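You operate a simulated robot arm through the tools that you are given. There is no shell and no other tool. Be economical: measure what you need, move in short steps, check, and stop when the job is done.

You run a simulated robot arm. Do the job below in one go: nothing can be reset, and whatever is moved stays where it is left.

JOB
Fill the heater to about MAX, vent the air and start it at the heat on the card.
Fine: leave the flow wheel.

Only the result counts: the job must be done as asked and must still hold three seconds after the hand-in. Knocking over, shifting, dropping, spilling or breaking anything else fails it.

ROBOT AND FRAMES
A 7-joint arm with a two-finger parallel gripper, fixed in place. Base frame: the origin is at the foot of the arm, x ahead of it, y to its left, z up. Readings come in mm, rad, newtons and seconds.
With the tool pointing down near the work surface it reaches from about 240 to 680 mm from the base axis. Its first joint turns from -1.152 to 1.152 rad. Payload 2.4 kg.
The tool frame sits at the grasp point between the pads (the TCP): z along the fingers, y along the line on which they close. The tips reach 30 mm beyond it. The gripper opens to 94 mm. The fingers are 28 mm wide and 10 mm thick; the gripper's body (50 by 96 mm) begins 55 mm behind the TCP.
Orientation is told as [roll, pitch, yaw] about the base's x, y, z axes, in that order, counted from this pose: with the fingers straight down and closing along the base's y, the tool's x points along the base's -x, its y along +y and its z along -z.

CONTROLS
- The arm moves only by the tool drive_tool. Its argument "commands" is a list of rows, each an object (a shift or turn left out is 0, a gripper value left out holds the last) with "xyz": the shift along the tool's x, y, z in units of 200 mm (1.0 is 200 mm), a list of three; "delta_rot": the turn, a rotation vector about the tool's x, y, z in units of 45 degrees (1.0 is 45 degrees), a list of three; "gripper": the opening in per cent of the stroke, from 0 (shut) to 100 (fully open). In form: [{"xyz": [tx, ty, tz], "delta_rot": [wx, wy, wz], "gripper": gripper}, ...]. A call has 1 to 20 rows; each row is the pose to reach, as a shift and turn from the pose commanded when the call began, along the tool's axes at that moment. A call with a number of a shift or a turn outside -1 to 1 is refused whole. A row lasts 0.2 s, in which the tool goes at most 50 mm and 0.15 rad; a call with a longer step from one row to the next is refused whole, and so is a gripper value outside its range. A pose out of reach is approached as far as the arm can. The call stops where the force on the tool passes 70 N (or 10 N more than at its start, if that is more) or the arm is blocked; 0.2 s more then pass. The fingers move at their own pace (about 153 mm/s each) and stop on an object; they squeeze with about 28 N. The grip force told is the motor's: it shows also when the fingers shut on nothing. Time passes only in rows, and 0.2 s behind the last, so rows that repeat a pose let the fingers close. It gives the time, the measured TCP pose, the force on the tool (base axes), the opening and the grip force at its end, in the units of the frame above (readings bear some noise), with the torque about the TCP (base axes, N m) and any sound that the robot's microphone picked up.
- Cameras (640 x 400 px; columns grow to the right, rows downward): "scene" is fixed at [48.1, 479.6, 1454.5]; the picture's right is [-0.64, -0.77, 0.00], its down [-0.42, 0.35, -0.84] and it looks along [0.64, -0.53, -0.55] (base axes); focal length 214 px, centre (320, 200). "wrist" rides on the gripper at [76, 14, -102] in the tool frame; the picture's right is [-0.18, 0.98, 0.00], its down [-0.75, -0.14, -0.64] and it looks along [-0.63, -0.12, 0.77] (tool axes); focal length 243 px, centre (320, 200).
- get_image(camera): a new picture of that camera. The clock stands still meanwhile.
- pixel_to_xyz(camera, pixels): for up to 12 pixels [column, row] of the newest picture of that camera ("zoom" is the newest enlarged one), the place [x, y, z] in the base frame of the surface seen there, good to about 3 mm, but the place of the scene camera against the robot may be out by one fixed shift of up to 12 mm in any direction. The clock stands still meanwhile.
- inspect(camera, box): a new picture of the part [left, top, right, bottom] of that camera's present view, enlarged. The clock stands still meanwhile.
- hand_in(): hands the job in; it is judged then, once.

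Keep the steps short. Do not move on a guess: measure, check each grasp and each placing, and mend mistakes. In all there are 80 turns and 34 pictures (those below and enlarged ones count). Leave the gripper open and the arm clear of the work at the hand-in unless told otherwise, and finish with a single line.

The tools are called after ">>>" as name(argument=value, ...) on one line, values as JSON. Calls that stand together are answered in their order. drive_tool: Moves the arm, as the interface text tells. Its arguments: {"type":"object","properties":{"commands":{"type":"array"}},"required":["commands"]} The other tools are called the same way: get_image (camera) takes a picture; pixel_to_xyz (camera, pixels) gives the place of the surface under pixels of a picture; inspect (camera, box) takes an enlarged picture of a part of a camera's view; hand_in () hands the job in.

At the start:

```text
time: 0.0
tcp_pos: [294.1, 187.8, 1350.4]
tcp_rot: [0.0, -0.001, 0.0]
force: [0.1, 0.5, -0.8]
torque: [-0.01, 0.01, 0.0]
finger_gap: 94.0
finger_force: 0.0
```

scene: 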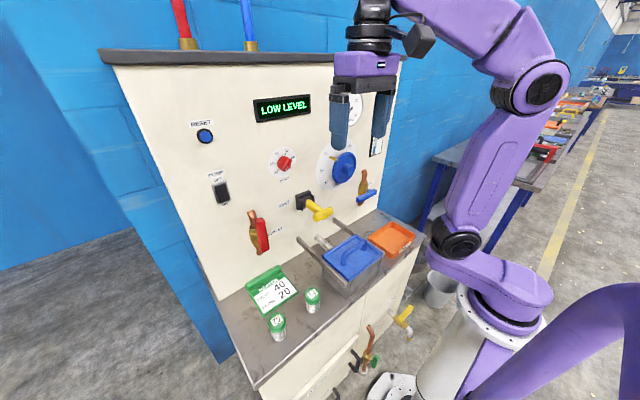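
wrist: 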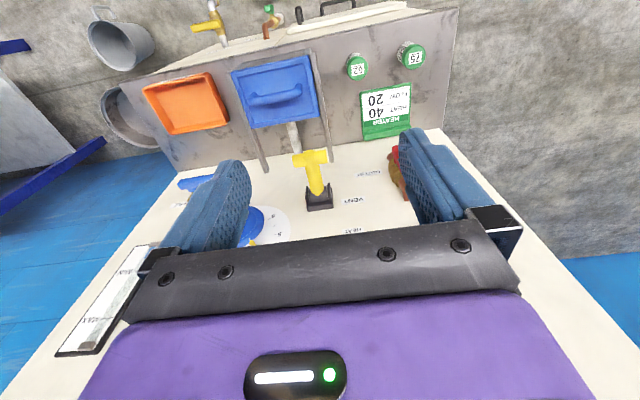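

I see a panel with a LOW LEVEL display, valves, a red heat dial, a blue flow wheel, a pump switch and a card. I'll enlarge the panel's parts to read the labels.

>>> inspect(camera="scene", box=[180, 80, 300, 155])

>>> inspect(camera="scene", box=[190, 160, 350, 260])

>>> inspect(camera="scene", box=[310, 80, 430, 210])

>>> inspect(camera="scene", box=[230, 230, 430, 355])

```text
5.33 times, centred on (240, 118) of scene
```

zoom: 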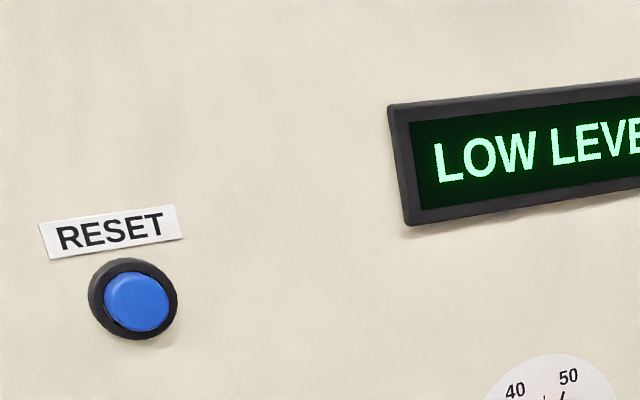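

```text
4.00 times, centred on (270, 210) of scene
```

zoom: 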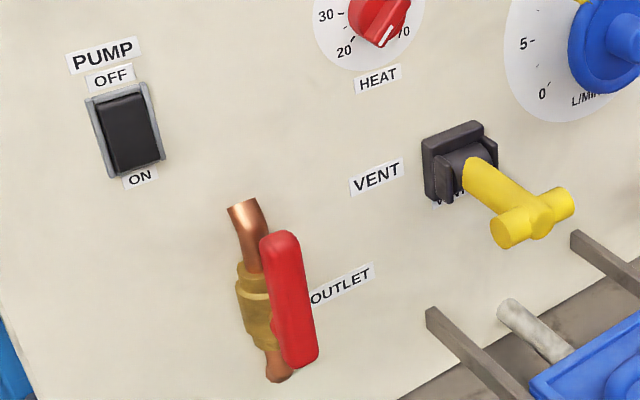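

```text
3.08 times, centred on (370, 145) of scene
```

zoom: 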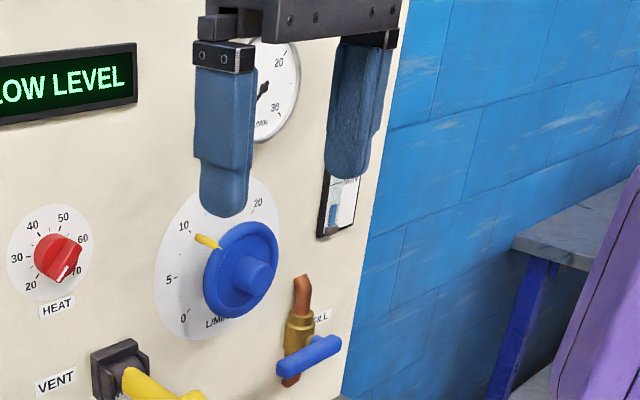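

```text
3.20 times, centred on (330, 292) of scene
```

zoom: 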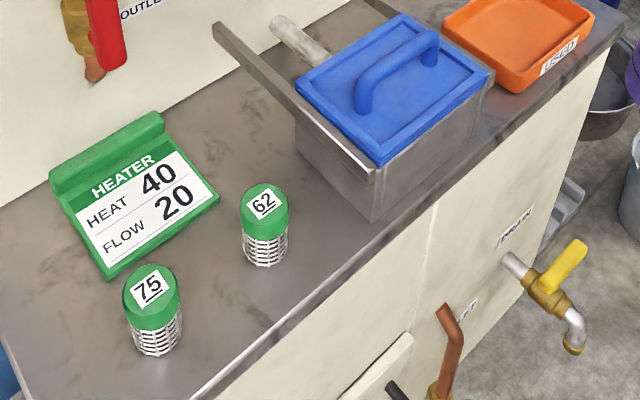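

The card says HEAT 40. The dial points to about 70, the vent is yellow, FILL is a blue lever and the level gauge is half hidden behind the gripper. Next I'll measure these places in the scene picture.

>>> pixel_to_xyz(camera="scene", pixels=[[205, 136], [222, 192], [285, 162], [305, 200], [320, 212], [344, 167], [366, 196], [376, 146], [262, 235], [240, 150], [403, 317], [350, 258]])

>>> inspect(camera="scene", box=[330, 285, 430, 385])

>>> inspect(camera="scene", box=[340, 120, 400, 215])

```text
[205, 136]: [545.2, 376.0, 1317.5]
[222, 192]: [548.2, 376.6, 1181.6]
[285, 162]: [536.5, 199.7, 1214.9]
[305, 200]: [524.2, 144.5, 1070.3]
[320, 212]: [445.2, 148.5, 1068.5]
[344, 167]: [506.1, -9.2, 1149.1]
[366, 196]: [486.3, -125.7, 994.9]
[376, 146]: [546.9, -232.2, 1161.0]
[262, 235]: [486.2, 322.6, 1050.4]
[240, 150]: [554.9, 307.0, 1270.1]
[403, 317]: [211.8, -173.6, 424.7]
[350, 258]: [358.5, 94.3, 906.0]
```

```text
4.00 times, centred on (380, 335) of scene
```

zoom: 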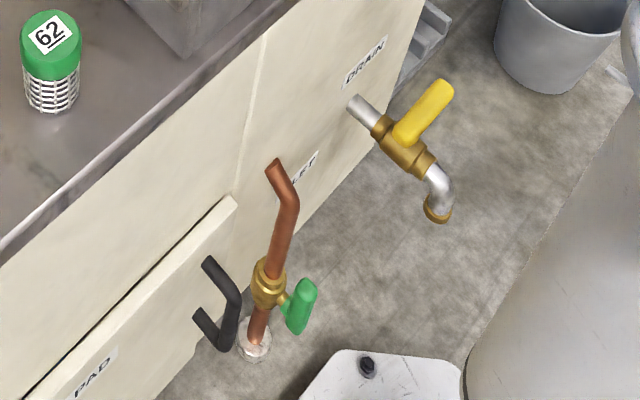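

```text
4.21 times, centred on (370, 168) of scene
```

zoom: 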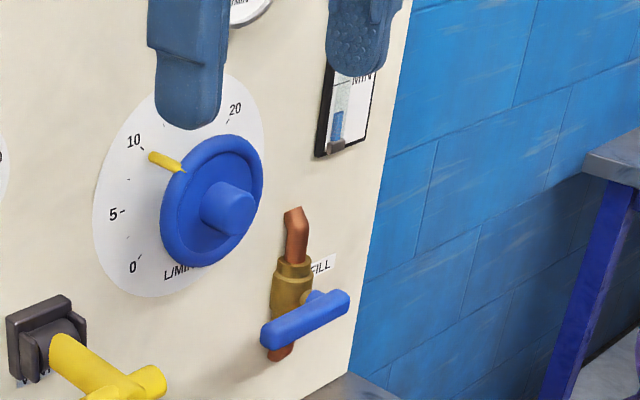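

The panel face is near x=550. FILL is shut (lever across the pipe), and INLET and OUTLET look open. I'll tilt the tool from down towards the panel in steps, which should also uncover the gauge.

>>> drive_tool(commands=[{"xyz": [-0.05, 0, 0], "delta_rot": [0, -0.18, 0]}, {"xyz": [-0.1, 0, 0], "delta_rot": [0, -0.36, 0]}, {"xyz": [-0.15, 0, 0], "delta_rot": [0, -0.54, 0]}, {"xyz": [-0.2, 0, 0], "delta_rot": [0, -0.72, 0]}, {"xyz": [-0.25, 0, 0], "delta_rot": [0, -0.9, 0]}, {"xyz": [-0.25, 0, 0], "delta_rot": [0, -1, 0]}])

```text
time: 1.4
tcp_pos: [344.4, 188.4, 1350.3]
tcp_rot: [0.0, -0.788, -0.001]
force: [0.1, -0.8, -0.2]
torque: [-0.01, 0.0, 0.01]
finger_gap: 94.2
finger_force: 0.0
```

The tilt is 45° with no contact. I'll do the second half.

>>> drive_tool(commands=[{"delta_rot": [0, -0.18, 0]}, {"delta_rot": [0, -0.36, 0]}, {"delta_rot": [0, -0.54, 0]}, {"delta_rot": [0, -0.72, 0]}, {"delta_rot": [0, -0.9, 0]}, {"delta_rot": [0, -1, 0]}])

>>> get_image(camera="wrist")

>>> get_image(camera="scene")

```text
time: 2.8
tcp_pos: [343.6, 186.8, 1349.7]
tcp_rot: [2.99, -1.571, -2.988]
force: [0.2, -0.6, -0.7]
torque: [-0.01, 0.0, 0.01]
finger_gap: 93.9
finger_force: 0.0
```

```text
25 pictures are left
```

wrist: 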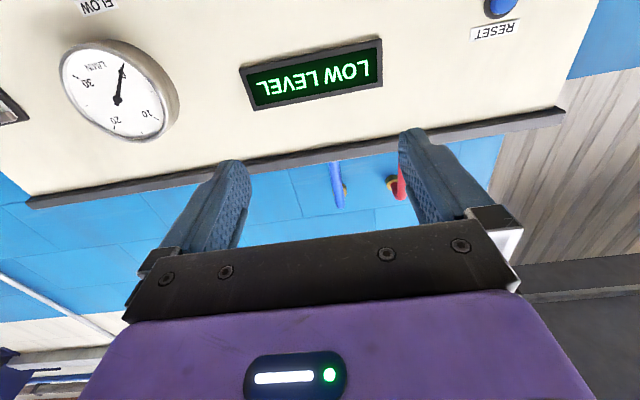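

```text
24 pictures are left
```

scene: 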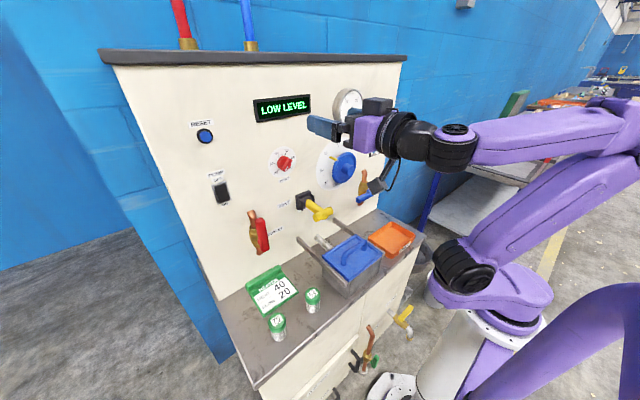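

The wrist is horizontal now and the gauge is still partly behind the arm. I'll enlarge the vent and fill areas from the scene camera, then measure.

>>> inspect(camera="scene", box=[340, 140, 400, 210])

>>> pixel_to_xyz(camera="zoom", pixels=[[150, 335], [190, 315], [230, 290], [250, 280], [180, 240], [330, 10], [150, 290], [190, 290]])

```text
5.71 times, centred on (370, 175) of scene
```

zoom: 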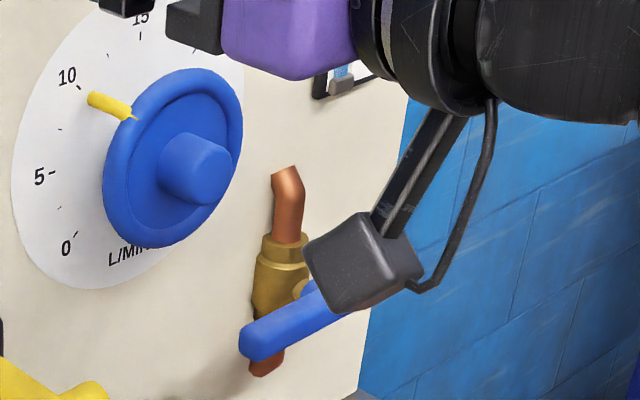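

```text
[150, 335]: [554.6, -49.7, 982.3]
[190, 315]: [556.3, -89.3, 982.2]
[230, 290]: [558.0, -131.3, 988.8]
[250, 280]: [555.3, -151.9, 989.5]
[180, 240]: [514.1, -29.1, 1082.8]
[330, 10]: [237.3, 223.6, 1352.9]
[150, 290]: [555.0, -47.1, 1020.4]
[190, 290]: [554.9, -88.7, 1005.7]
```

The wrist camera hides the fill valve, so I'll move down and right in two halves, well clear of the panel. I'll roll the tool 90° so the fingers close vertically on the blue lever.

>>> drive_tool(commands=[{"xyz": [0.14, -0.13, 0], "delta_rot": [0, 0, 0.16]}, {"xyz": [0.28, -0.26, 0], "delta_rot": [0, 0, 0.33]}, {"xyz": [0.42, -0.39, 0], "delta_rot": [0, 0, 0.5]}, {"xyz": [0.56, -0.52, 0], "delta_rot": [0, 0, 0.67]}, {"xyz": [0.7, -0.65, 0], "delta_rot": [0, 0, 0.84]}, {"xyz": [0.84, -0.78, 0], "delta_rot": [0, 0, 1]}])

```text
time: 4.2
tcp_pos: [339.2, 40.8, 1264.1]
tcp_rot: [1.561, -0.788, -1.574]
force: [-1.7, 1.7, -0.2]
torque: [0.0, 0.02, -0.12]
finger_gap: 94.2
finger_force: 0.0
out of reach, approached as far as the arm can: row 2, 5, 6
```

The arm could only come part way (z 1264); the wrist is probably too near the base column. I'll go forward 70 mm while still clear of the flow wheel (its front is at x≈500) and move right and down.

>>> drive_tool(commands=[{"xyz": [0, 0, 0.18]}, {"xyz": [0, 0, 0.35]}, {"xyz": [-0.07, -0.23, 0.35]}, {"xyz": [-0.14, -0.4, 0.35]}, {"xyz": [-0.14, -0.56, 0.35]}])

>>> get_image(camera="scene")

```text
time: 5.4
tcp_pos: [387.9, -15.6, 1288.0]
tcp_rot: [1.569, -0.787, -1.569]
force: [0.4, 0.0, 0.2]
torque: [0.01, 0.01, 0.0]
finger_gap: 93.9
finger_force: 0.0
out of reach, approached as far as the arm can: row 1, 2, 3, 4, 5
```

```text
22 pictures are left
```

scene: 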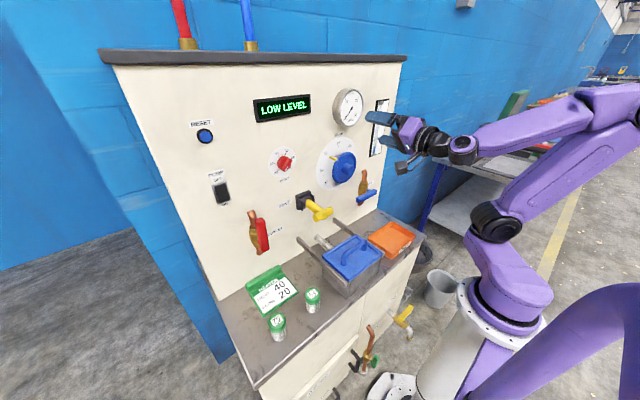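

Even further forward it stays high (z 1288), so the roll may be the limit. I'll turn the roll back and then test going down.

>>> drive_tool(commands=[{"delta_rot": [0, 0, -0.18]}, {"delta_rot": [0, 0, -0.36]}, {"delta_rot": [0, 0, -0.54]}, {"delta_rot": [0, 0, -0.72]}, {"delta_rot": [0, 0, -0.9]}, {"delta_rot": [0, 0, -1]}, {"delta_rot": [0, 0, -1]}])

```text
time: 7.0
tcp_pos: [388.2, -15.1, 1287.4]
tcp_rot: [-1.592, -1.571, 1.591]
force: [-0.8, -0.9, -0.9]
torque: [0.01, 0.01, -0.01]
finger_gap: 94.0
finger_force: 0.1
```

The roll is back to level and the pose is now the commanded one. I'll test a straight move down of 100 mm.

>>> drive_tool(commands=[{"xyz": [0.15, 0, 0]}, {"xyz": [0.3, 0, 0]}, {"xyz": [0.5, 0, 0]}])

```text
time: 7.8
tcp_pos: [410.4, 3.9, 1201.1]
tcp_rot: [1.083, -1.572, -1.087]
force: [0.2, -0.4, 0.0]
torque: [-0.03, 0.04, -0.03]
finger_gap: 93.9
finger_force: 0.0
out of reach, approached as far as the arm can: row 2, 3
```

Height is limited when the tool is level: low targets bring the wrist too near the shoulder. Tilting the tool 45° down keeps the wrist high and back, so I'll rotate back by 45°.

>>> drive_tool(commands=[{"delta_rot": [0, 0.18, 0]}, {"delta_rot": [0, 0.36, 0]}, {"delta_rot": [0, 0.54, 0]}, {"delta_rot": [0, 0.72, 0]}, {"delta_rot": [0, 0.9, 0]}, {"delta_rot": [0, 1, 0], "gripper": 0}])

```text
time: 9.2
tcp_pos: [410.8, 3.3, 1200.5]
tcp_rot: [0.002, -0.785, 0.001]
force: [-0.6, 0.0, 0.0]
torque: [0.03, -0.04, 0.0]
finger_gap: 0.1
finger_force: 23.1
```

Next I'll move right and down to look at the fill lever with the wrist camera: target (400, -125, 1100).

>>> drive_tool(commands=[{"xyz": [0, -0.22, 0]}, {"xyz": [0.05, -0.45, 0.05]}, {"xyz": [0.15, -0.64, 0.12]}, {"xyz": [0.28, -0.64, 0.22]}, {"xyz": [0.39, -0.64, 0.32]}])

>>> get_image(camera="wrist")

```text
time: 10.4
tcp_pos: [400.9, -123.7, 1108.0]
tcp_rot: [0.005, -0.786, 0.0]
force: [0.0, 1.7, -0.3]
torque: [0.01, 0.03, 0.03]
finger_gap: 0.0
finger_force: 28.0
out of reach, approached as far as the arm can: row 5
```

```text
21 pictures are left
```

wrist: 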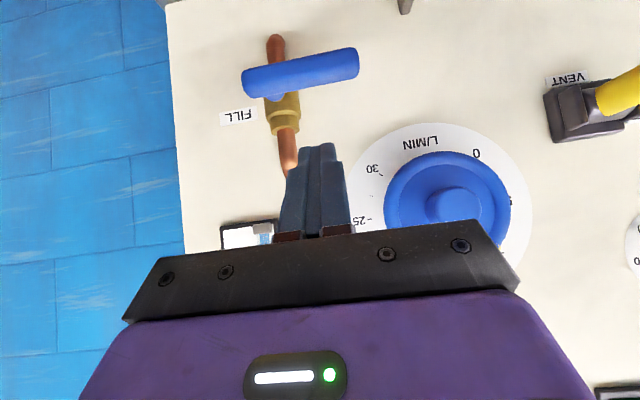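

The blue lever runs from (243,82) to (358,62) in this upside-down view. I'll measure its points.

>>> pixel_to_xyz(camera="wrist", pixels=[[247, 83], [270, 76], [300, 71], [330, 65], [354, 62], [300, 82], [300, 58], [285, 110], [276, 45], [240, 117], [200, 60], [440, 190]])

>>> inspect(camera="wrist", box=[220, 10, 380, 110])

```text
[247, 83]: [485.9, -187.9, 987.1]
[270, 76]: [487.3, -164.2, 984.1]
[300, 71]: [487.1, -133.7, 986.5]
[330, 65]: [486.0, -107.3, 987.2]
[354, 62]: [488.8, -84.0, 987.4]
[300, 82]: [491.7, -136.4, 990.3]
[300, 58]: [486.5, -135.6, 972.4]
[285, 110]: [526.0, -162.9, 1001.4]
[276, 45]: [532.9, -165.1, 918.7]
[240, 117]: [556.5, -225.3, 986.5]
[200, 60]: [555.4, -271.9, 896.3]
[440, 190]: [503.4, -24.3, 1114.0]
```

```text
4.00 times, centred on (300, 60) of wrist
```

zoom: 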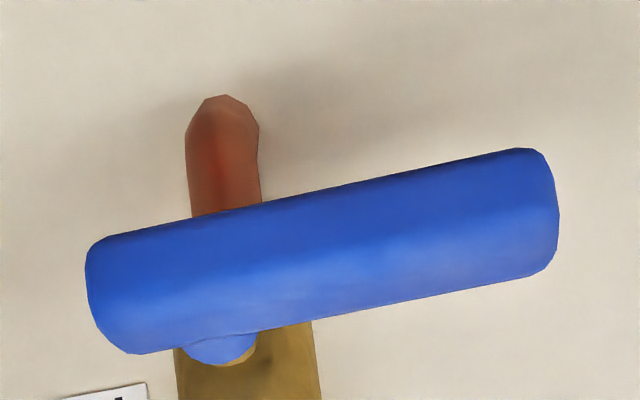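

The lever spans y -190 to -80 at z≈983, its front is at x≈486 and the pivot hub is at y≈-162, so the long arm points to +y. I'll tilt steeper (30° from vertical) and put the closed tips just above the long end.

>>> drive_tool(commands=[{"xyz": [0, 0.05, 0.05], "delta_rot": [0, 0.17, 0]}, {"xyz": [-0.06, 0.16, 0.2], "delta_rot": [0, 0.3333, 0]}, {"xyz": [-0.06, 0.16, 0.35], "delta_rot": [0, 0.3333, 0]}, {"xyz": [-0.06, 0.16, 0.5], "delta_rot": [0, 0.3333, 0]}])

>>> get_image(camera="wrist")

```text
time: 11.4
tcp_pos: [477.7, -91.7, 1038.7]
tcp_rot: [0.001, -0.525, 0.001]
force: [-0.3, 0.3, 0.0]
torque: [-0.01, -0.03, -0.03]
finger_gap: 0.0
finger_force: 27.4
```

```text
19 pictures are left
```

wrist: 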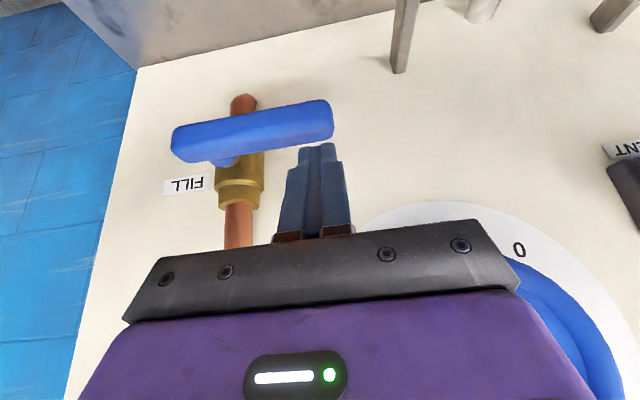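

The tips are just above the lever's long end. I'll push straight down 40 mm in small steps and watch the force.

>>> drive_tool(commands=[{"xyz": [0.025, 0, 0.0433]}, {"xyz": [0.05, 0, 0.0866]}, {"xyz": [0.075, 0, 0.13]}, {"xyz": [0.1, -0.03, 0.1732]}])

>>> get_image(camera="wrist")

```text
time: 12.2
tcp_pos: [479.1, -92.0, 1015.4]
tcp_rot: [-0.002, -0.536, 0.008]
force: [-33.9, 4.8, 42.1]
torque: [0.21, 0.35, -0.39]
finger_gap: 0.0
finger_force: 27.9
stopped in row 4: the force on the tool passed its limit at 88 N (the readings are from after the stop); the commanded pose is now the measured one
```

```text
18 pictures are left
```

wrist: 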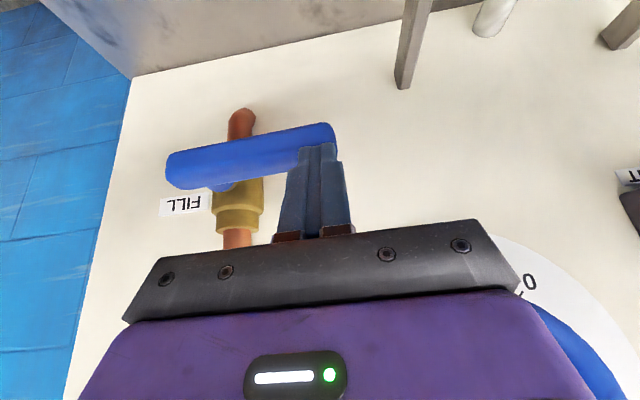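

The lever didn't budge under a firm downward push (88 N peak), so that end is at its stop and it must turn the other way, long end up. I'll lift off and move above the short end (y≈-187), where pressing down turns it that way.

>>> drive_tool(commands=[{"xyz": [-0.08, 0, -0.15]}, {"xyz": [-0.08, -0.16, -0.18]}, {"xyz": [-0.08, -0.32, -0.18]}, {"xyz": [-0.08, -0.48, -0.18]}, {"xyz": [-0.03, -0.48, -0.09]}])

>>> get_image(camera="wrist")

```text
time: 13.4
tcp_pos: [477.4, -187.6, 1032.6]
tcp_rot: [-0.003, -0.534, 0.008]
force: [0.0, 0.4, 0.5]
torque: [-0.02, 0.01, 0.02]
finger_gap: 0.2
finger_force: 28.3
```

```text
17 pictures are left
```

wrist: 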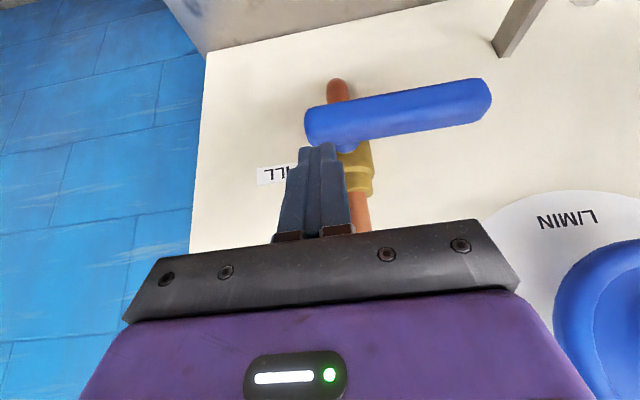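

The tips are over the short end. I'll press down up to 34 mm in small steps.

>>> drive_tool(commands=[{"xyz": [0.035, 0, 0.06]}, {"xyz": [0.05, 0, 0.0866]}, {"xyz": [0.065, 0, 0.112]}, {"xyz": [0.08, 0, 0.139]}, {"xyz": [0.085, 0, 0.147]}])

>>> get_image(camera="wrist")

```text
time: 14.6
tcp_pos: [477.0, -191.1, 997.1]
tcp_rot: [-0.008, -0.536, 0.005]
force: [1.6, -24.0, 2.6]
torque: [-0.55, -0.07, -0.52]
finger_gap: 0.0
finger_force: 27.6
```

```text
16 pictures are left
```

wrist: 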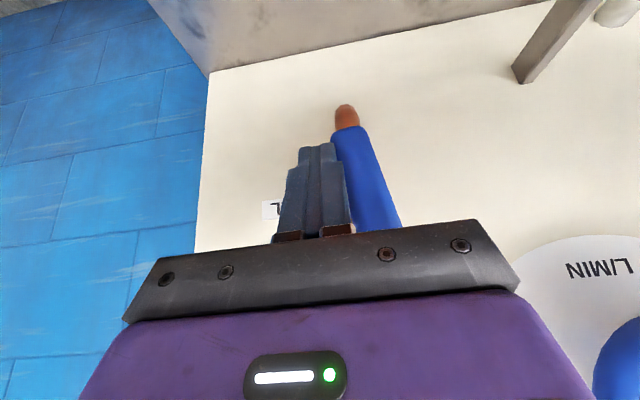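

The lever has swung almost upright, so FILL is open. The clock only runs in rows, so I'll check the gauge in the scene view now.

>>> inspect(camera="scene", box=[340, 80, 420, 210])

```text
3.08 times, centred on (380, 145) of scene
```

zoom: 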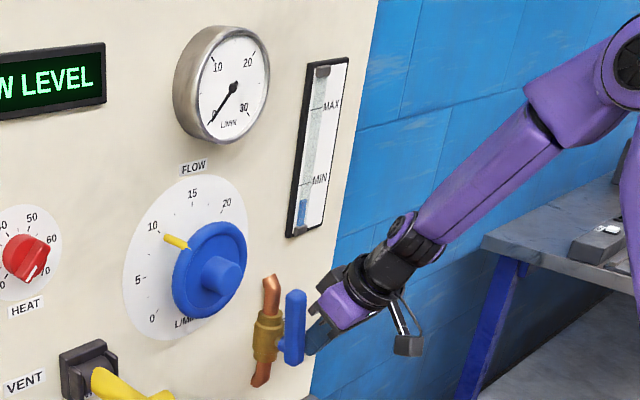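

The gauge is clearly visible: level near row 200, MIN at 181 and MAX at 106. I'll lift to the upper part of the lever's left side, ready to push it shut, then read the level again.

>>> drive_tool(commands=[{"xyz": [0, -0.05, 0]}, {"xyz": [-0.08, -0.05, -0.14]}, {"xyz": [-0.15, -0.05, -0.26]}])

>>> inspect(camera="scene", box=[340, 80, 420, 210])

```text
time: 15.4
tcp_pos: [476.7, -196.4, 1058.4]
tcp_rot: [-0.001, -0.532, 0.011]
force: [0.1, 0.2, 0.2]
torque: [0.02, 0.02, 0.02]
finger_gap: 0.0
finger_force: 27.7
```

```text
3.08 times, centred on (380, 145) of scene
```

zoom: 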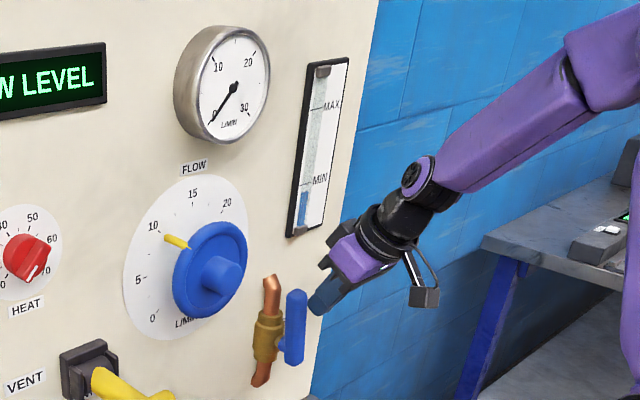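

The level rose about 8 px in 0.8 s (now ~192), so about 8 s remain to MAX at 106. I'll wait about 4.2 s and recheck.

>>> drive_tool(commands=[{}, {}, {}, {}, {}, {}, {}, {}, {}, {}, {}, {}, {}, {}, {}, {}, {}, {}, {}, {}])

>>> inspect(camera="scene", box=[365, 85, 415, 165])

```text
time: 19.6
tcp_pos: [478.7, -197.0, 1056.9]
tcp_rot: [-0.004, -0.535, 0.007]
force: [-0.6, 0.5, 0.2]
torque: [-0.01, -0.04, -0.01]
finger_gap: 0.2
finger_force: 27.9
```

```text
5.00 times, centred on (390, 125) of scene
```

zoom: 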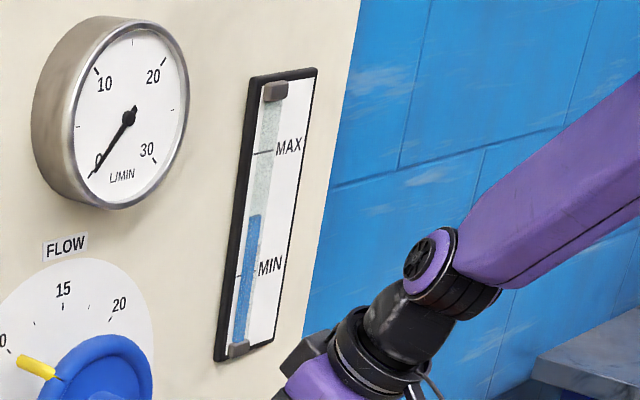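

The level is at row 215, MAX at 152 and the rate is ~16 px/s, so ~3.8 s remain. I'll wait a short row, then run one call that waits 2.8 s and pushes the lever shut along an arc.

>>> drive_tool(commands=[{}])

>>> drive_tool(commands=[{}, {}, {}, {}, {}, {}, {}, {}, {}, {}, {}, {}, {}, {}, {"xyz": [0, 0.11, 0]}, {"xyz": [0, 0.31, 0]}, {"xyz": [0.03, 0.46, 0.052]}, {"xyz": [0.0925, 0.51, 0.16]}, {"xyz": [0.1025, 0.51, 0.1775]}])

>>> inspect(camera="scene", box=[340, 80, 420, 210])

```text
time: 20.0
tcp_pos: [478.7, -197.4, 1058.3]
tcp_rot: [-0.003, -0.534, 0.008]
force: [0.9, -0.2, 1.5]
torque: [0.01, 0.01, -0.01]
finger_gap: 0.2
finger_force: 27.9
```

```text
time: 24.0
tcp_pos: [475.6, -95.5, 1016.5]
tcp_rot: [-0.003, -0.534, 0.007]
force: [0.0, -0.2, -0.7]
torque: [0.0, 0.04, -0.05]
finger_gap: 0.0
finger_force: 28.0
```

```text
3.08 times, centred on (380, 145) of scene
```

zoom: 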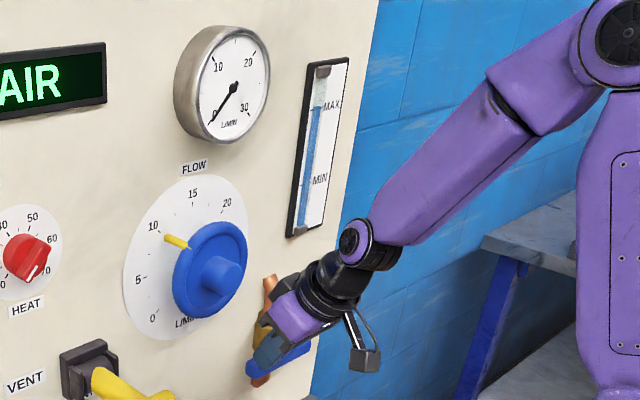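

The level is right at MAX and the display now says AIR. I'll press a little further to make sure FILL is fully shut, then lift off.

>>> drive_tool(commands=[{"xyz": [0.0125, 0, 0.0217]}, {"xyz": [0.0175, 0, 0.0303]}])

>>> drive_tool(commands=[{"xyz": [-0.1, 0, -0.1732]}, {"xyz": [0, 0, -0.36]}, {"xyz": [0, 0, -0.55]}])

>>> get_image(camera="scene")

```text
time: 24.8
tcp_pos: [477.1, -95.8, 1015.2]
tcp_rot: [-0.004, -0.545, 0.011]
force: [-28.2, 2.9, 36.4]
torque: [0.11, 0.2, -0.32]
finger_gap: 0.4
finger_force: 28.0
stopped in row 2: the force on the tool passed its limit at 70 N (the readings are from after the stop); the commanded pose is now the measured one
```

```text
time: 25.6
tcp_pos: [420.9, -96.6, 1105.8]
tcp_rot: [-0.007, -0.539, 0.012]
force: [-0.1, -0.4, 0.2]
torque: [0.01, 0.0, -0.04]
finger_gap: 0.0
finger_force: 28.2
```

```text
11 pictures are left
```

scene: 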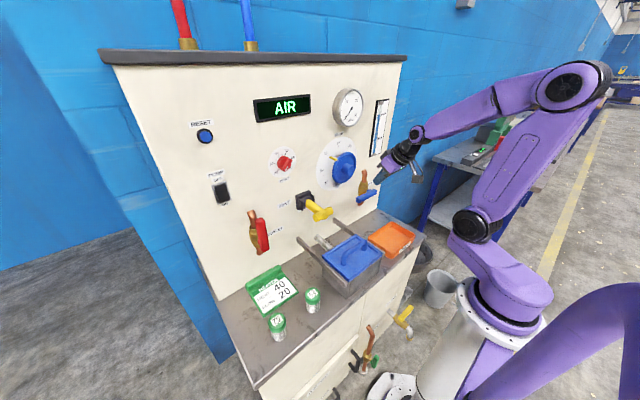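

FILL hit its firm stop and the level is at MAX. Next is the vent: I'll move left at safe distance to get a close wrist view of the yellow lever.

>>> drive_tool(commands=[{"xyz": [0, 0.2, -0.1]}, {"xyz": [0, 0.44, -0.16]}, {"xyz": [0, 0.68, -0.22]}, {"xyz": [0, 0.88, -0.28]}, {"xyz": [0, 1, -0.31]}])

>>> drive_tool(commands=[{"xyz": [0, 0.2, 0]}])

>>> get_image(camera="wrist")

```text
time: 26.8
tcp_pos: [385.1, 104.9, 1158.1]
tcp_rot: [-0.004, -0.543, 0.011]
force: [-0.6, 0.1, 0.4]
torque: [0.0, 0.01, 0.0]
finger_gap: 0.0
finger_force: 27.6
```

```text
time: 27.2
tcp_pos: [385.5, 143.8, 1158.0]
tcp_rot: [-0.005, -0.543, 0.012]
force: [-0.5, 0.4, 0.0]
torque: [-0.02, 0.03, -0.01]
finger_gap: 0.0
finger_force: 28.3
```

```text
10 pictures are left
```

wrist: 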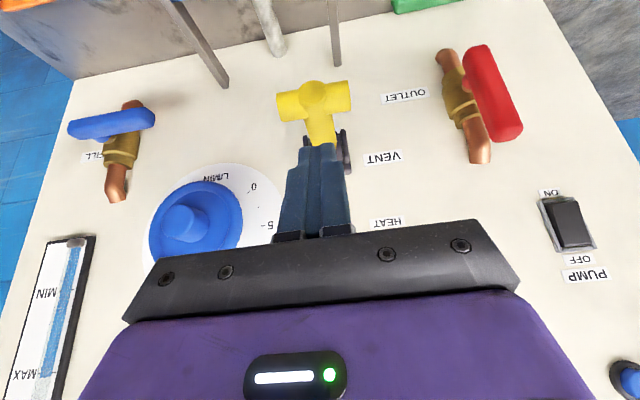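

I can see the T end of the vent lever around (313,97), the pump rocker at (567,222) and the outlet handle in line with its pipe. I'll measure these.

>>> pixel_to_xyz(camera="wrist", pixels=[[283, 105], [346, 97], [313, 90], [313, 106], [320, 125], [321, 138], [342, 150], [567, 222], [556, 207], [575, 240], [600, 240], [628, 380]])

>>> inspect(camera="scene", box=[280, 180, 344, 230])

```text
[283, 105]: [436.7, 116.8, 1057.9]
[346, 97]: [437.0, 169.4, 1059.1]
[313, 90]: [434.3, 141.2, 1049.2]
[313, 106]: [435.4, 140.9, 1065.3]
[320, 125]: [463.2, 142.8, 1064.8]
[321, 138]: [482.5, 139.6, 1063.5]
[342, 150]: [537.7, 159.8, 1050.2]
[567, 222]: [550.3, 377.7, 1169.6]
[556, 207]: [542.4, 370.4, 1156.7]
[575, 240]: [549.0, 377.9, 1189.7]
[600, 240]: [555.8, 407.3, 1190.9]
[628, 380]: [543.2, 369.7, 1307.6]
```

```text
8.00 times, centred on (312, 205) of scene
```

zoom: 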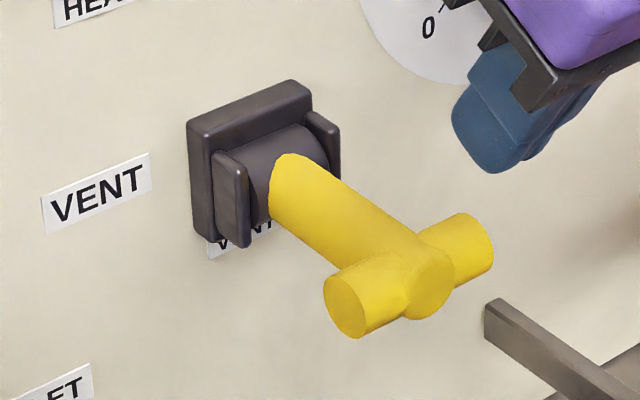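

The vent is a lever on a horizontal barrel, with another VENT label under it, so it looks like pressing it down vents. I'll place the tips over the stem just behind the crossbar: TCP (440, 142, 1108).

>>> drive_tool(commands=[{"xyz": [-0.05, 0, 0.15]}, {"xyz": [-0.1, -0.005, 0.3]}, {"xyz": [-0.106, -0.01, 0.356]}])

>>> drive_tool(commands=[{"xyz": [0.0155, 0, 0.0257]}, {"xyz": [0.031, 0, 0.0514]}, {"xyz": [0.0465, 0, 0.077]}, {"xyz": [0.0568, 0, 0.0942]}])

>>> inspect(camera="scene", box=[240, 80, 400, 230])

```text
time: 28.0
tcp_pos: [441.3, 142.0, 1109.3]
tcp_rot: [-0.006, -0.542, 0.014]
force: [0.3, 0.3, 0.0]
torque: [-0.02, 0.03, -0.01]
finger_gap: 0.0
finger_force: 28.2
```

```text
time: 29.0
tcp_pos: [442.5, 142.8, 1087.4]
tcp_rot: [-0.007, -0.543, 0.015]
force: [-0.8, -0.2, 2.2]
torque: [-0.03, 0.07, 0.01]
finger_gap: 0.0
finger_force: 27.9
```

```text
2.67 times, centred on (320, 155) of scene
```

zoom: 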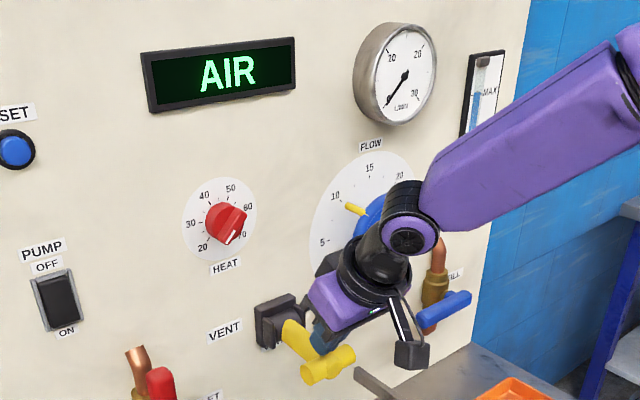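

There's light contact (2 N) and the lever has begun to dip. I'll press on another 30 mm, holding at the end and watching for sound or force.

>>> drive_tool(commands=[{"xyz": [0.0258, 0, 0.0428]}, {"xyz": [0.0517, 0, 0.0856]}, {"xyz": [0.0775, 0, 0.128]}, {"xyz": [0.0775, 0, 0.128]}, {"xyz": [0.0775, 0, 0.128]}])

```text
time: 30.2
tcp_pos: [441.3, 142.9, 1057.9]
tcp_rot: [-0.006, -0.542, 0.011]
force: [1.3, -0.1, 5.0]
torque: [-0.06, -0.03, 0.02]
finger_gap: 0.0
finger_force: 28.6
```

It's springy (5 N) and gives no sound yet. I'll press another 25 mm toward its stop.

>>> drive_tool(commands=[{"xyz": [0.02, 0, 0.0428]}, {"xyz": [0.04, 0, 0.0856]}, {"xyz": [0.055, 0, 0.107]}, {"xyz": [0.055, 0, 0.107]}, {"xyz": [0.055, 0, 0.107]}])

>>> get_image(camera="scene")

```text
time: 30.7
tcp_pos: [443.4, 142.2, 1047.7]
tcp_rot: [-0.004, -0.559, 0.012]
force: [-37.7, -4.6, 46.3]
torque: [-0.28, 1.05, -0.13]
finger_gap: 0.4
finger_force: 28.1
stopped in row 2: the force on the tool passed its limit at 85 N (the readings are from after the stop); the commanded pose is now the measured one
```

```text
7 pictures are left
```

scene: 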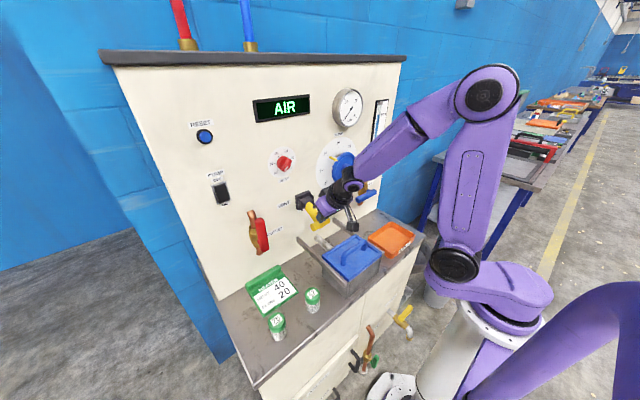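

The lever is at its lower stop and the display still says AIR. I'll ease off 3 mm and hold it down for 4 s to let the air out.

>>> drive_tool(commands=[{"xyz": [-0.005, 0, -0.01]}, {"xyz": [-0.005, 0, -0.01]}, {"xyz": [-0.005, 0, -0.01]}, {"xyz": [-0.005, 0, -0.01]}, {"xyz": [-0.005, 0, -0.01]}, {"xyz": [-0.005, 0, -0.01]}, {"xyz": [-0.005, 0, -0.01]}, {"xyz": [-0.005, 0, -0.01]}, {"xyz": [-0.005, 0, -0.01]}, {"xyz": [-0.005, 0, -0.01]}, {"xyz": [-0.005, 0, -0.01]}, {"xyz": [-0.005, 0, -0.01]}, {"xyz": [-0.005, 0, -0.01]}, {"xyz": [-0.005, 0, -0.01]}, {"xyz": [-0.005, 0, -0.01]}, {"xyz": [-0.005, 0, -0.01]}, {"xyz": [-0.005, 0, -0.01]}, {"xyz": [-0.005, 0, -0.01]}, {"xyz": [-0.005, 0, -0.01]}, {"xyz": [-0.005, 0, -0.01]}])

>>> inspect(camera="scene", box=[240, 80, 400, 230])

```text
time: 34.9
tcp_pos: [442.8, 142.5, 1047.7]
tcp_rot: [-0.005, -0.553, 0.013]
force: [-39.6, -0.7, 29.1]
torque: [-0.04, 1.2, -0.07]
finger_gap: 0.2
finger_force: 27.6
```

```text
2.67 times, centred on (320, 155) of scene
```

zoom: 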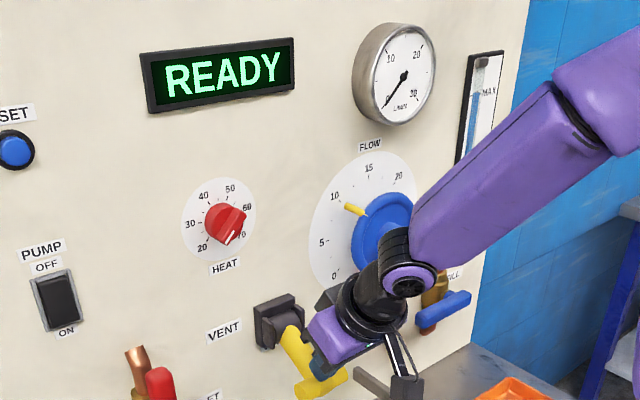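

The display says READY. I'll lift straight up off the lever, then move up-left and begin turning the tool level for the heat dial.

>>> drive_tool(commands=[{"xyz": [-0.0787, 0, -0.1275]}, {"xyz": [-0.1575, 0, -0.255]}, {"xyz": [-0.2, 0, -0.42], "delta_rot": [0, -0.18, 0]}, {"xyz": [-0.23, 0.1, -0.58], "delta_rot": [0, -0.36, 0]}, {"xyz": [-0.267, 0.275, -0.717], "delta_rot": [0, -0.54, 0]}, {"xyz": [-0.267, 0.275, -0.717], "delta_rot": [0, -0.7, 0]}])

```text
time: 36.3
tcp_pos: [414.2, 200.4, 1198.5]
tcp_rot: [-0.011, -1.102, 0.018]
force: [0.5, -0.3, -0.4]
torque: [-0.02, 0.0, 0.0]
finger_gap: 0.0
finger_force: 28.2
```

No contact, and the TCP is at (414, 200, 1198). I'll finish levelling the tool, rise 30 mm, open the fingers part way and take a wrist look at the dial.

>>> drive_tool(commands=[{"xyz": [-0.06, 0, -0.03], "delta_rot": [0, -0.18, 0], "gripper": 60}, {"xyz": [-0.134, 0, -0.068], "delta_rot": [0, -0.36, 0]}, {"xyz": [-0.134, 0, -0.068], "delta_rot": [0, -0.5, 0]}, {"xyz": [-0.134, 0, -0.068], "delta_rot": [0, -0.597, 0]}])

>>> get_image(camera="wrist")

```text
time: 37.3
tcp_pos: [419.2, 199.5, 1232.6]
tcp_rot: [-1.56, -1.566, 1.569]
force: [-0.2, -0.6, 0.0]
torque: [0.01, 0.01, 0.02]
finger_gap: 56.6
finger_force: 0.0
out of reach, approached as far as the arm can: row 4
```

```text
5 pictures are left
```

wrist: 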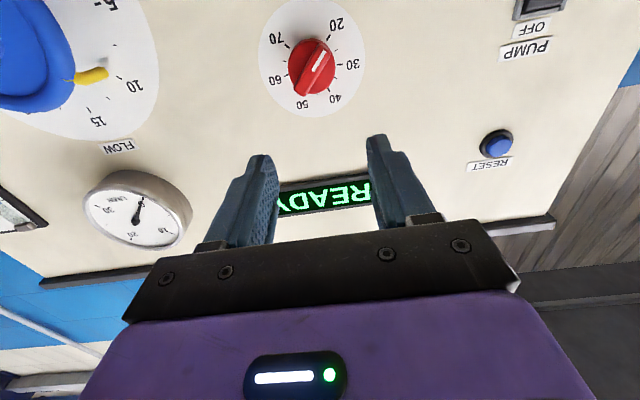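

The knob has a raised bar with a white line on it. I'll measure the line, bar ends, labels, pump rocker and dial centre in base coordinates to get true angles.

>>> pixel_to_xyz(camera="wrist", pixels=[[324, 53], [315, 71], [327, 46], [300, 92], [337, 24], [351, 65], [335, 98], [302, 104], [274, 81], [277, 38], [290, 75], [332, 62]])

>>> inspect(camera="wrist", box=[250, 0, 378, 120])

```text
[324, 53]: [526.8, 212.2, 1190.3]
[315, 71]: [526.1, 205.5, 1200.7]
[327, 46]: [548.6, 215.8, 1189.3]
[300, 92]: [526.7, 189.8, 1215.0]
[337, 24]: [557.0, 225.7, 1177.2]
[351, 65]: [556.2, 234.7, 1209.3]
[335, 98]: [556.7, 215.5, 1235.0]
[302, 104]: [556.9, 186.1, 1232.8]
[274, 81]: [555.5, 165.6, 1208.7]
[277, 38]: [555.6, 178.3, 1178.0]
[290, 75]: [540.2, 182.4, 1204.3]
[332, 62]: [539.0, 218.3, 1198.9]
```

```text
3.33 times, centred on (314, 60) of wrist
```

zoom: 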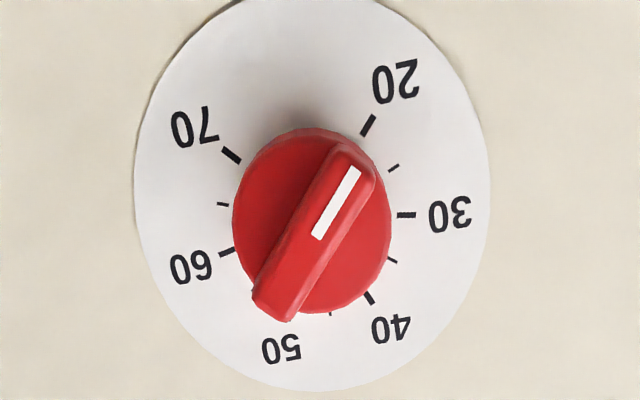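

From the labels, the dial centre is at y≈200.5, z≈1202. 20 sits at -45° and 40 at +63°, 54° apart per ten. The white line points at 20, so the knob needs +108° about the tool's z. I'll roll 44° so the fingers straddle the bar and approach to x≈450.

>>> drive_tool(commands=[{"xyz": [0.05, 0, 0.05], "delta_rot": [0, 0, 0.18]}, {"xyz": [0.1, 0.005, 0.1], "delta_rot": [0, 0, 0.36]}, {"xyz": [0.15, 0.005, 0.155], "delta_rot": [0, 0, 0.54]}, {"xyz": [0.15, 0.005, 0.155], "delta_rot": [0, 0, 0.72]}, {"xyz": [0.15, 0.005, 0.155], "delta_rot": [0, 0, 0.9]}, {"xyz": [0.15, 0.005, 0.155], "delta_rot": [0, 0, 0.978]}])

```text
time: 38.3
tcp_pos: [513.8, 71.0, 1212.3]
tcp_rot: [1.614, -1.135, -2.07]
force: [-74.6, 3.1, 12.6]
torque: [0.21, -0.74, 1.48]
finger_gap: 44.4
finger_force: 0.2
out of reach, approached as far as the arm can: row 2, 3, 4
stopped in row 4: the force on the tool passed its limit at 152 N (the readings are from after the stop); the commanded pose is now the measured one
```

The arm veered off near a joint limit and touched something at (514, 71, 1212). I'll back straight out along the fingers and check what was touched.

>>> drive_tool(commands=[{"xyz": [0, 0, -0.1]}, {"xyz": [0, 0, -0.3]}, {"xyz": [0, 0, -0.45]}])

>>> inspect(camera="scene", box=[180, 75, 420, 225])

```text
time: 39.1
tcp_pos: [438.1, 109.3, 1207.8]
tcp_rot: [1.598, -1.14, -2.057]
force: [-0.1, 0.5, 0.1]
torque: [0.03, 0.02, -0.07]
finger_gap: 56.5
finger_force: 0.1
```

```text
2.67 times, centred on (300, 150) of scene
```

zoom: 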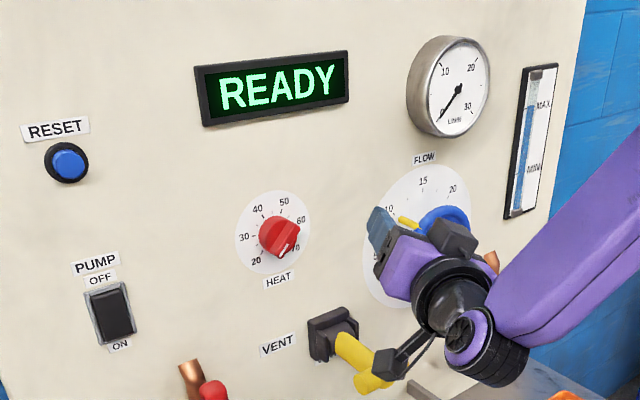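

Nothing appears moved: the flow wheel's pointer, the vent lever and READY are unchanged. The tool ended up yawed about 26° to the right. I'll rise to z≈1308 at x≈408, y≈200, where a level tool worked before, and take the yaw out.

>>> drive_tool(commands=[{"xyz": [-0.08, 0.13, -0.082]}, {"xyz": [-0.16, 0.26, -0.165], "delta_rot": [-0.133, 0.061, 0.001]}, {"xyz": [-0.24, 0.39, -0.247], "delta_rot": [-0.266, 0.122, 0.003]}, {"xyz": [-0.317, 0.516, -0.329], "delta_rot": [-0.4, 0.184, 0.004]}, {"xyz": [-0.317, 0.516, -0.329], "delta_rot": [-0.533, 0.245, 0.006]}])

```text
time: 40.3
tcp_pos: [409.3, 200.6, 1308.3]
tcp_rot: [1.597, -1.14, -1.592]
force: [0.8, -0.7, -0.4]
torque: [-0.02, 0.01, 0.02]
finger_gap: 56.2
finger_force: 0.0
```

The tool is level and straight at (409, 201, 1308) with 24.7° roll. I'll complete the roll to 44° and go forward 50 mm, in reach.

>>> drive_tool(commands=[{"xyz": [0, 0, 0.12], "delta_rot": [0, 0, 0.16]}, {"xyz": [0, 0, 0.25], "delta_rot": [0, 0, 0.32]}, {"xyz": [0, 0, 0.25], "delta_rot": [0, 0, 0.43]}])

```text
time: 41.1
tcp_pos: [459.1, 200.8, 1309.4]
tcp_rot: [1.587, -0.799, -1.581]
force: [-0.7, -0.6, 0.0]
torque: [0.02, -0.01, -0.01]
finger_gap: 56.3
finger_force: 0.0
```

The roll is 44° and it's in reach. I'll descend 50 mm in small steps, checking reach.

>>> drive_tool(commands=[{"xyz": [0.06, -0.058, 0]}, {"xyz": [0.12, -0.116, 0]}, {"xyz": [0.179, -0.174, 0]}])

```text
time: 42.1
tcp_pos: [504.6, 182.3, 1259.7]
tcp_rot: [1.589, -0.8, -1.672]
force: [0.5, -0.5, -0.2]
torque: [0.02, -0.01, 0.01]
finger_gap: 56.3
finger_force: 0.0
out of reach, approached as far as the arm can: row 2
stopped in row 3: the arm was blocked; the commanded pose is now the measured one
```

With a level tool, lower positions aren't reachable (it slid forward and was blocked, no force), so I won't grip the knob level. Instead I'll push the knob's bar round with the closed tips at a tilt that is reachable. First I'll back off and up and unroll.

>>> drive_tool(commands=[{"xyz": [-0.05, 0.05, -0.15]}, {"xyz": [-0.143, 0.139, -0.35], "delta_rot": [0, 0, -0.16]}, {"xyz": [-0.143, 0.139, -0.4], "delta_rot": [0, 0, -0.34], "gripper": 0}, {"xyz": [-0.143, 0.139, -0.4], "delta_rot": [0, 0, -0.52]}, {"xyz": [-0.143, 0.139, -0.4], "delta_rot": [0, 0, -0.7]}, {"xyz": [-0.143, 0.139, -0.4], "delta_rot": [0, 0, -0.88]}, {"xyz": [-0.143, 0.139, -0.4], "delta_rot": [0, 0, -0.98]}])

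```text
time: 43.7
tcp_pos: [424.2, 188.8, 1299.6]
tcp_rot: [-2.952, -1.559, 2.86]
force: [-0.1, -0.4, 0.4]
torque: [0.03, 0.0, 0.01]
finger_gap: 0.1
finger_force: 27.9
```

Clear and closed, at (424, 189, 1300). I'll tilt the tool to about 27° below level, straighten the yaw and go to (470, 188, 1265), in front of and above the knob.

>>> drive_tool(commands=[{"delta_rot": [-0.03, 0.15, 0]}, {"delta_rot": [-0.06, 0.3, 0]}, {"delta_rot": [-0.09, 0.45, 0]}, {"xyz": [0.09, 0, 0.12], "delta_rot": [-0.117, 0.597, 0]}, {"xyz": [0.175, 0, 0.23], "delta_rot": [-0.117, 0.597, 0]}])

```text
time: 44.9
tcp_pos: [470.8, 185.3, 1265.3]
tcp_rot: [0.048, -1.112, -0.043]
force: [-0.5, 0.6, 0.8]
torque: [-0.01, 0.02, 0.01]
finger_gap: 0.0
finger_force: 27.9
```

In place. I'll put the lower fingertip edge just above the bar's upper-right end: TCP (510, 188, 1253), then press down 19 mm.

>>> drive_tool(commands=[{"xyz": [-0.016, 0.007, 0.1]}, {"xyz": [-0.033, 0.0135, 0.205]}])

>>> drive_tool(commands=[{"xyz": [0.0224, 0, 0.011]}, {"xyz": [0.0449, 0, 0.0221]}, {"xyz": [0.0673, 0, 0.0332]}, {"xyz": [0.0852, 0, 0.042]}])

```text
time: 45.5
tcp_pos: [510.6, 187.1, 1252.4]
tcp_rot: [0.046, -1.112, -0.043]
force: [-0.3, -0.4, -0.4]
torque: [-0.03, -0.01, 0.02]
finger_gap: 0.0
finger_force: 28.2
```

```text
time: 46.5
tcp_pos: [509.5, 188.7, 1232.0]
tcp_rot: [0.045, -1.114, -0.041]
force: [-0.7, -0.4, 2.2]
torque: [-0.03, 0.01, 0.0]
finger_gap: 0.2
finger_force: 29.0
```

The bar gave way with light force (2 N). Now I'll lift slightly, shift 9 mm right (-y) and press down to carry the bar's end past horizontal, keeping clear of the disc.

>>> drive_tool(commands=[{"xyz": [-0.022, 0, -0.015]}, {"xyz": [-0.022, -0.046, -0.015]}, {"xyz": [0.0, -0.046, -0.005]}, {"xyz": [0.022, -0.046, 0.006]}, {"xyz": [0.042, -0.046, 0.0155]}])

>>> drive_tool(commands=[{"xyz": [-0.09, 0, -0.044]}, {"xyz": [-0.18, 0, -0.19]}, {"xyz": [-0.22, 0.08, -0.4]}])

>>> inspect(camera="scene", box=[248, 90, 344, 195])

```text
time: 47.7
tcp_pos: [509.1, 178.8, 1224.1]
tcp_rot: [0.047, -1.113, -0.047]
force: [-2.1, -5.3, 2.4]
torque: [-0.1, 0.01, -0.09]
finger_gap: 0.2
finger_force: 27.5
```

```text
time: 48.5
tcp_pos: [455.8, 192.3, 1298.2]
tcp_rot: [0.045, -1.113, -0.043]
force: [0.2, -0.1, 0.4]
torque: [-0.01, 0.0, 0.02]
finger_gap: 0.0
finger_force: 28.1
```

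```text
3.81 times, centred on (296, 142) of scene
```

zoom: 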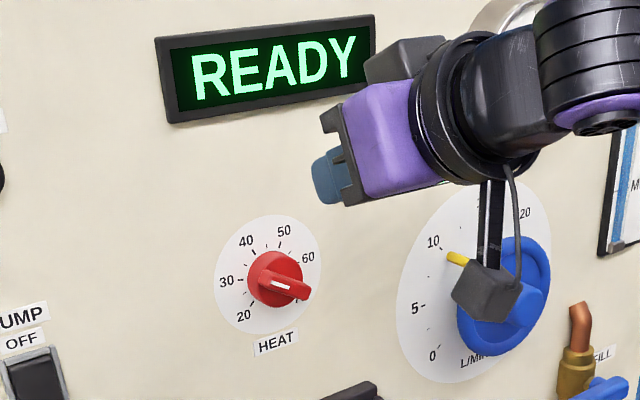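

The knob now reads about 35–36. I'll measure the white line and labels to get the angle.

>>> pixel_to_xyz(camera="zoom", pixels=[[272, 281], [290, 288], [304, 295], [264, 276], [247, 241], [284, 231], [227, 281], [308, 258], [244, 316], [302, 298], [280, 300], [262, 300]])

```text
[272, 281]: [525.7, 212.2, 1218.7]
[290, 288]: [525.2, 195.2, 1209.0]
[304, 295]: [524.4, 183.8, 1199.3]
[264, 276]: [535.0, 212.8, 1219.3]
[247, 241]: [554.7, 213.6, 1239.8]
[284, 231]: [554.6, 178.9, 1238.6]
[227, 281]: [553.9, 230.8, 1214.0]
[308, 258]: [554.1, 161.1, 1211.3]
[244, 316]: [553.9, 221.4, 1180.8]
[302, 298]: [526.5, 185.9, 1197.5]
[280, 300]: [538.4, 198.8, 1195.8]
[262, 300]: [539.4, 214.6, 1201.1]
```

The line is at 34° (reading ~34.7) and I want 63°. I'll rotate the tool about base x by -28° so that the finger faces lie along the 40 direction, still tilted down, and open to 45 mm. Then I'll grip the bar to square it to 40.

>>> drive_tool(commands=[{"delta_rot": [0.07, 0, -0.14], "gripper": 48}, {"delta_rot": [0.14, 0, -0.281]}, {"delta_rot": [0.21, 0, -0.42]}, {"delta_rot": [0.278, 0, -0.562]}])

```text
time: 49.5
tcp_pos: [455.1, 193.1, 1300.0]
tcp_rot: [-0.862, -0.926, 0.746]
force: [0.5, 0.2, 0.1]
torque: [-0.01, 0.0, 0.03]
finger_gap: 45.3
finger_force: 0.1
```

The orientation matches what I wanted (finger line at -27°). I'll move to the pre-grasp point 50 mm back from the knob along the fingers.

>>> drive_tool(commands=[{"xyz": [0.08, 0.085, 0.045]}, {"xyz": [0.16, 0.17, 0.09]}, {"xyz": [0.232, 0.256, 0.136]}])

```text
time: 50.3
tcp_pos: [460.2, 214.9, 1228.4]
tcp_rot: [-0.858, -0.927, 0.746]
force: [0.0, -0.1, -0.4]
torque: [0.0, 0.02, -0.02]
finger_gap: 45.0
finger_force: 0.1
```

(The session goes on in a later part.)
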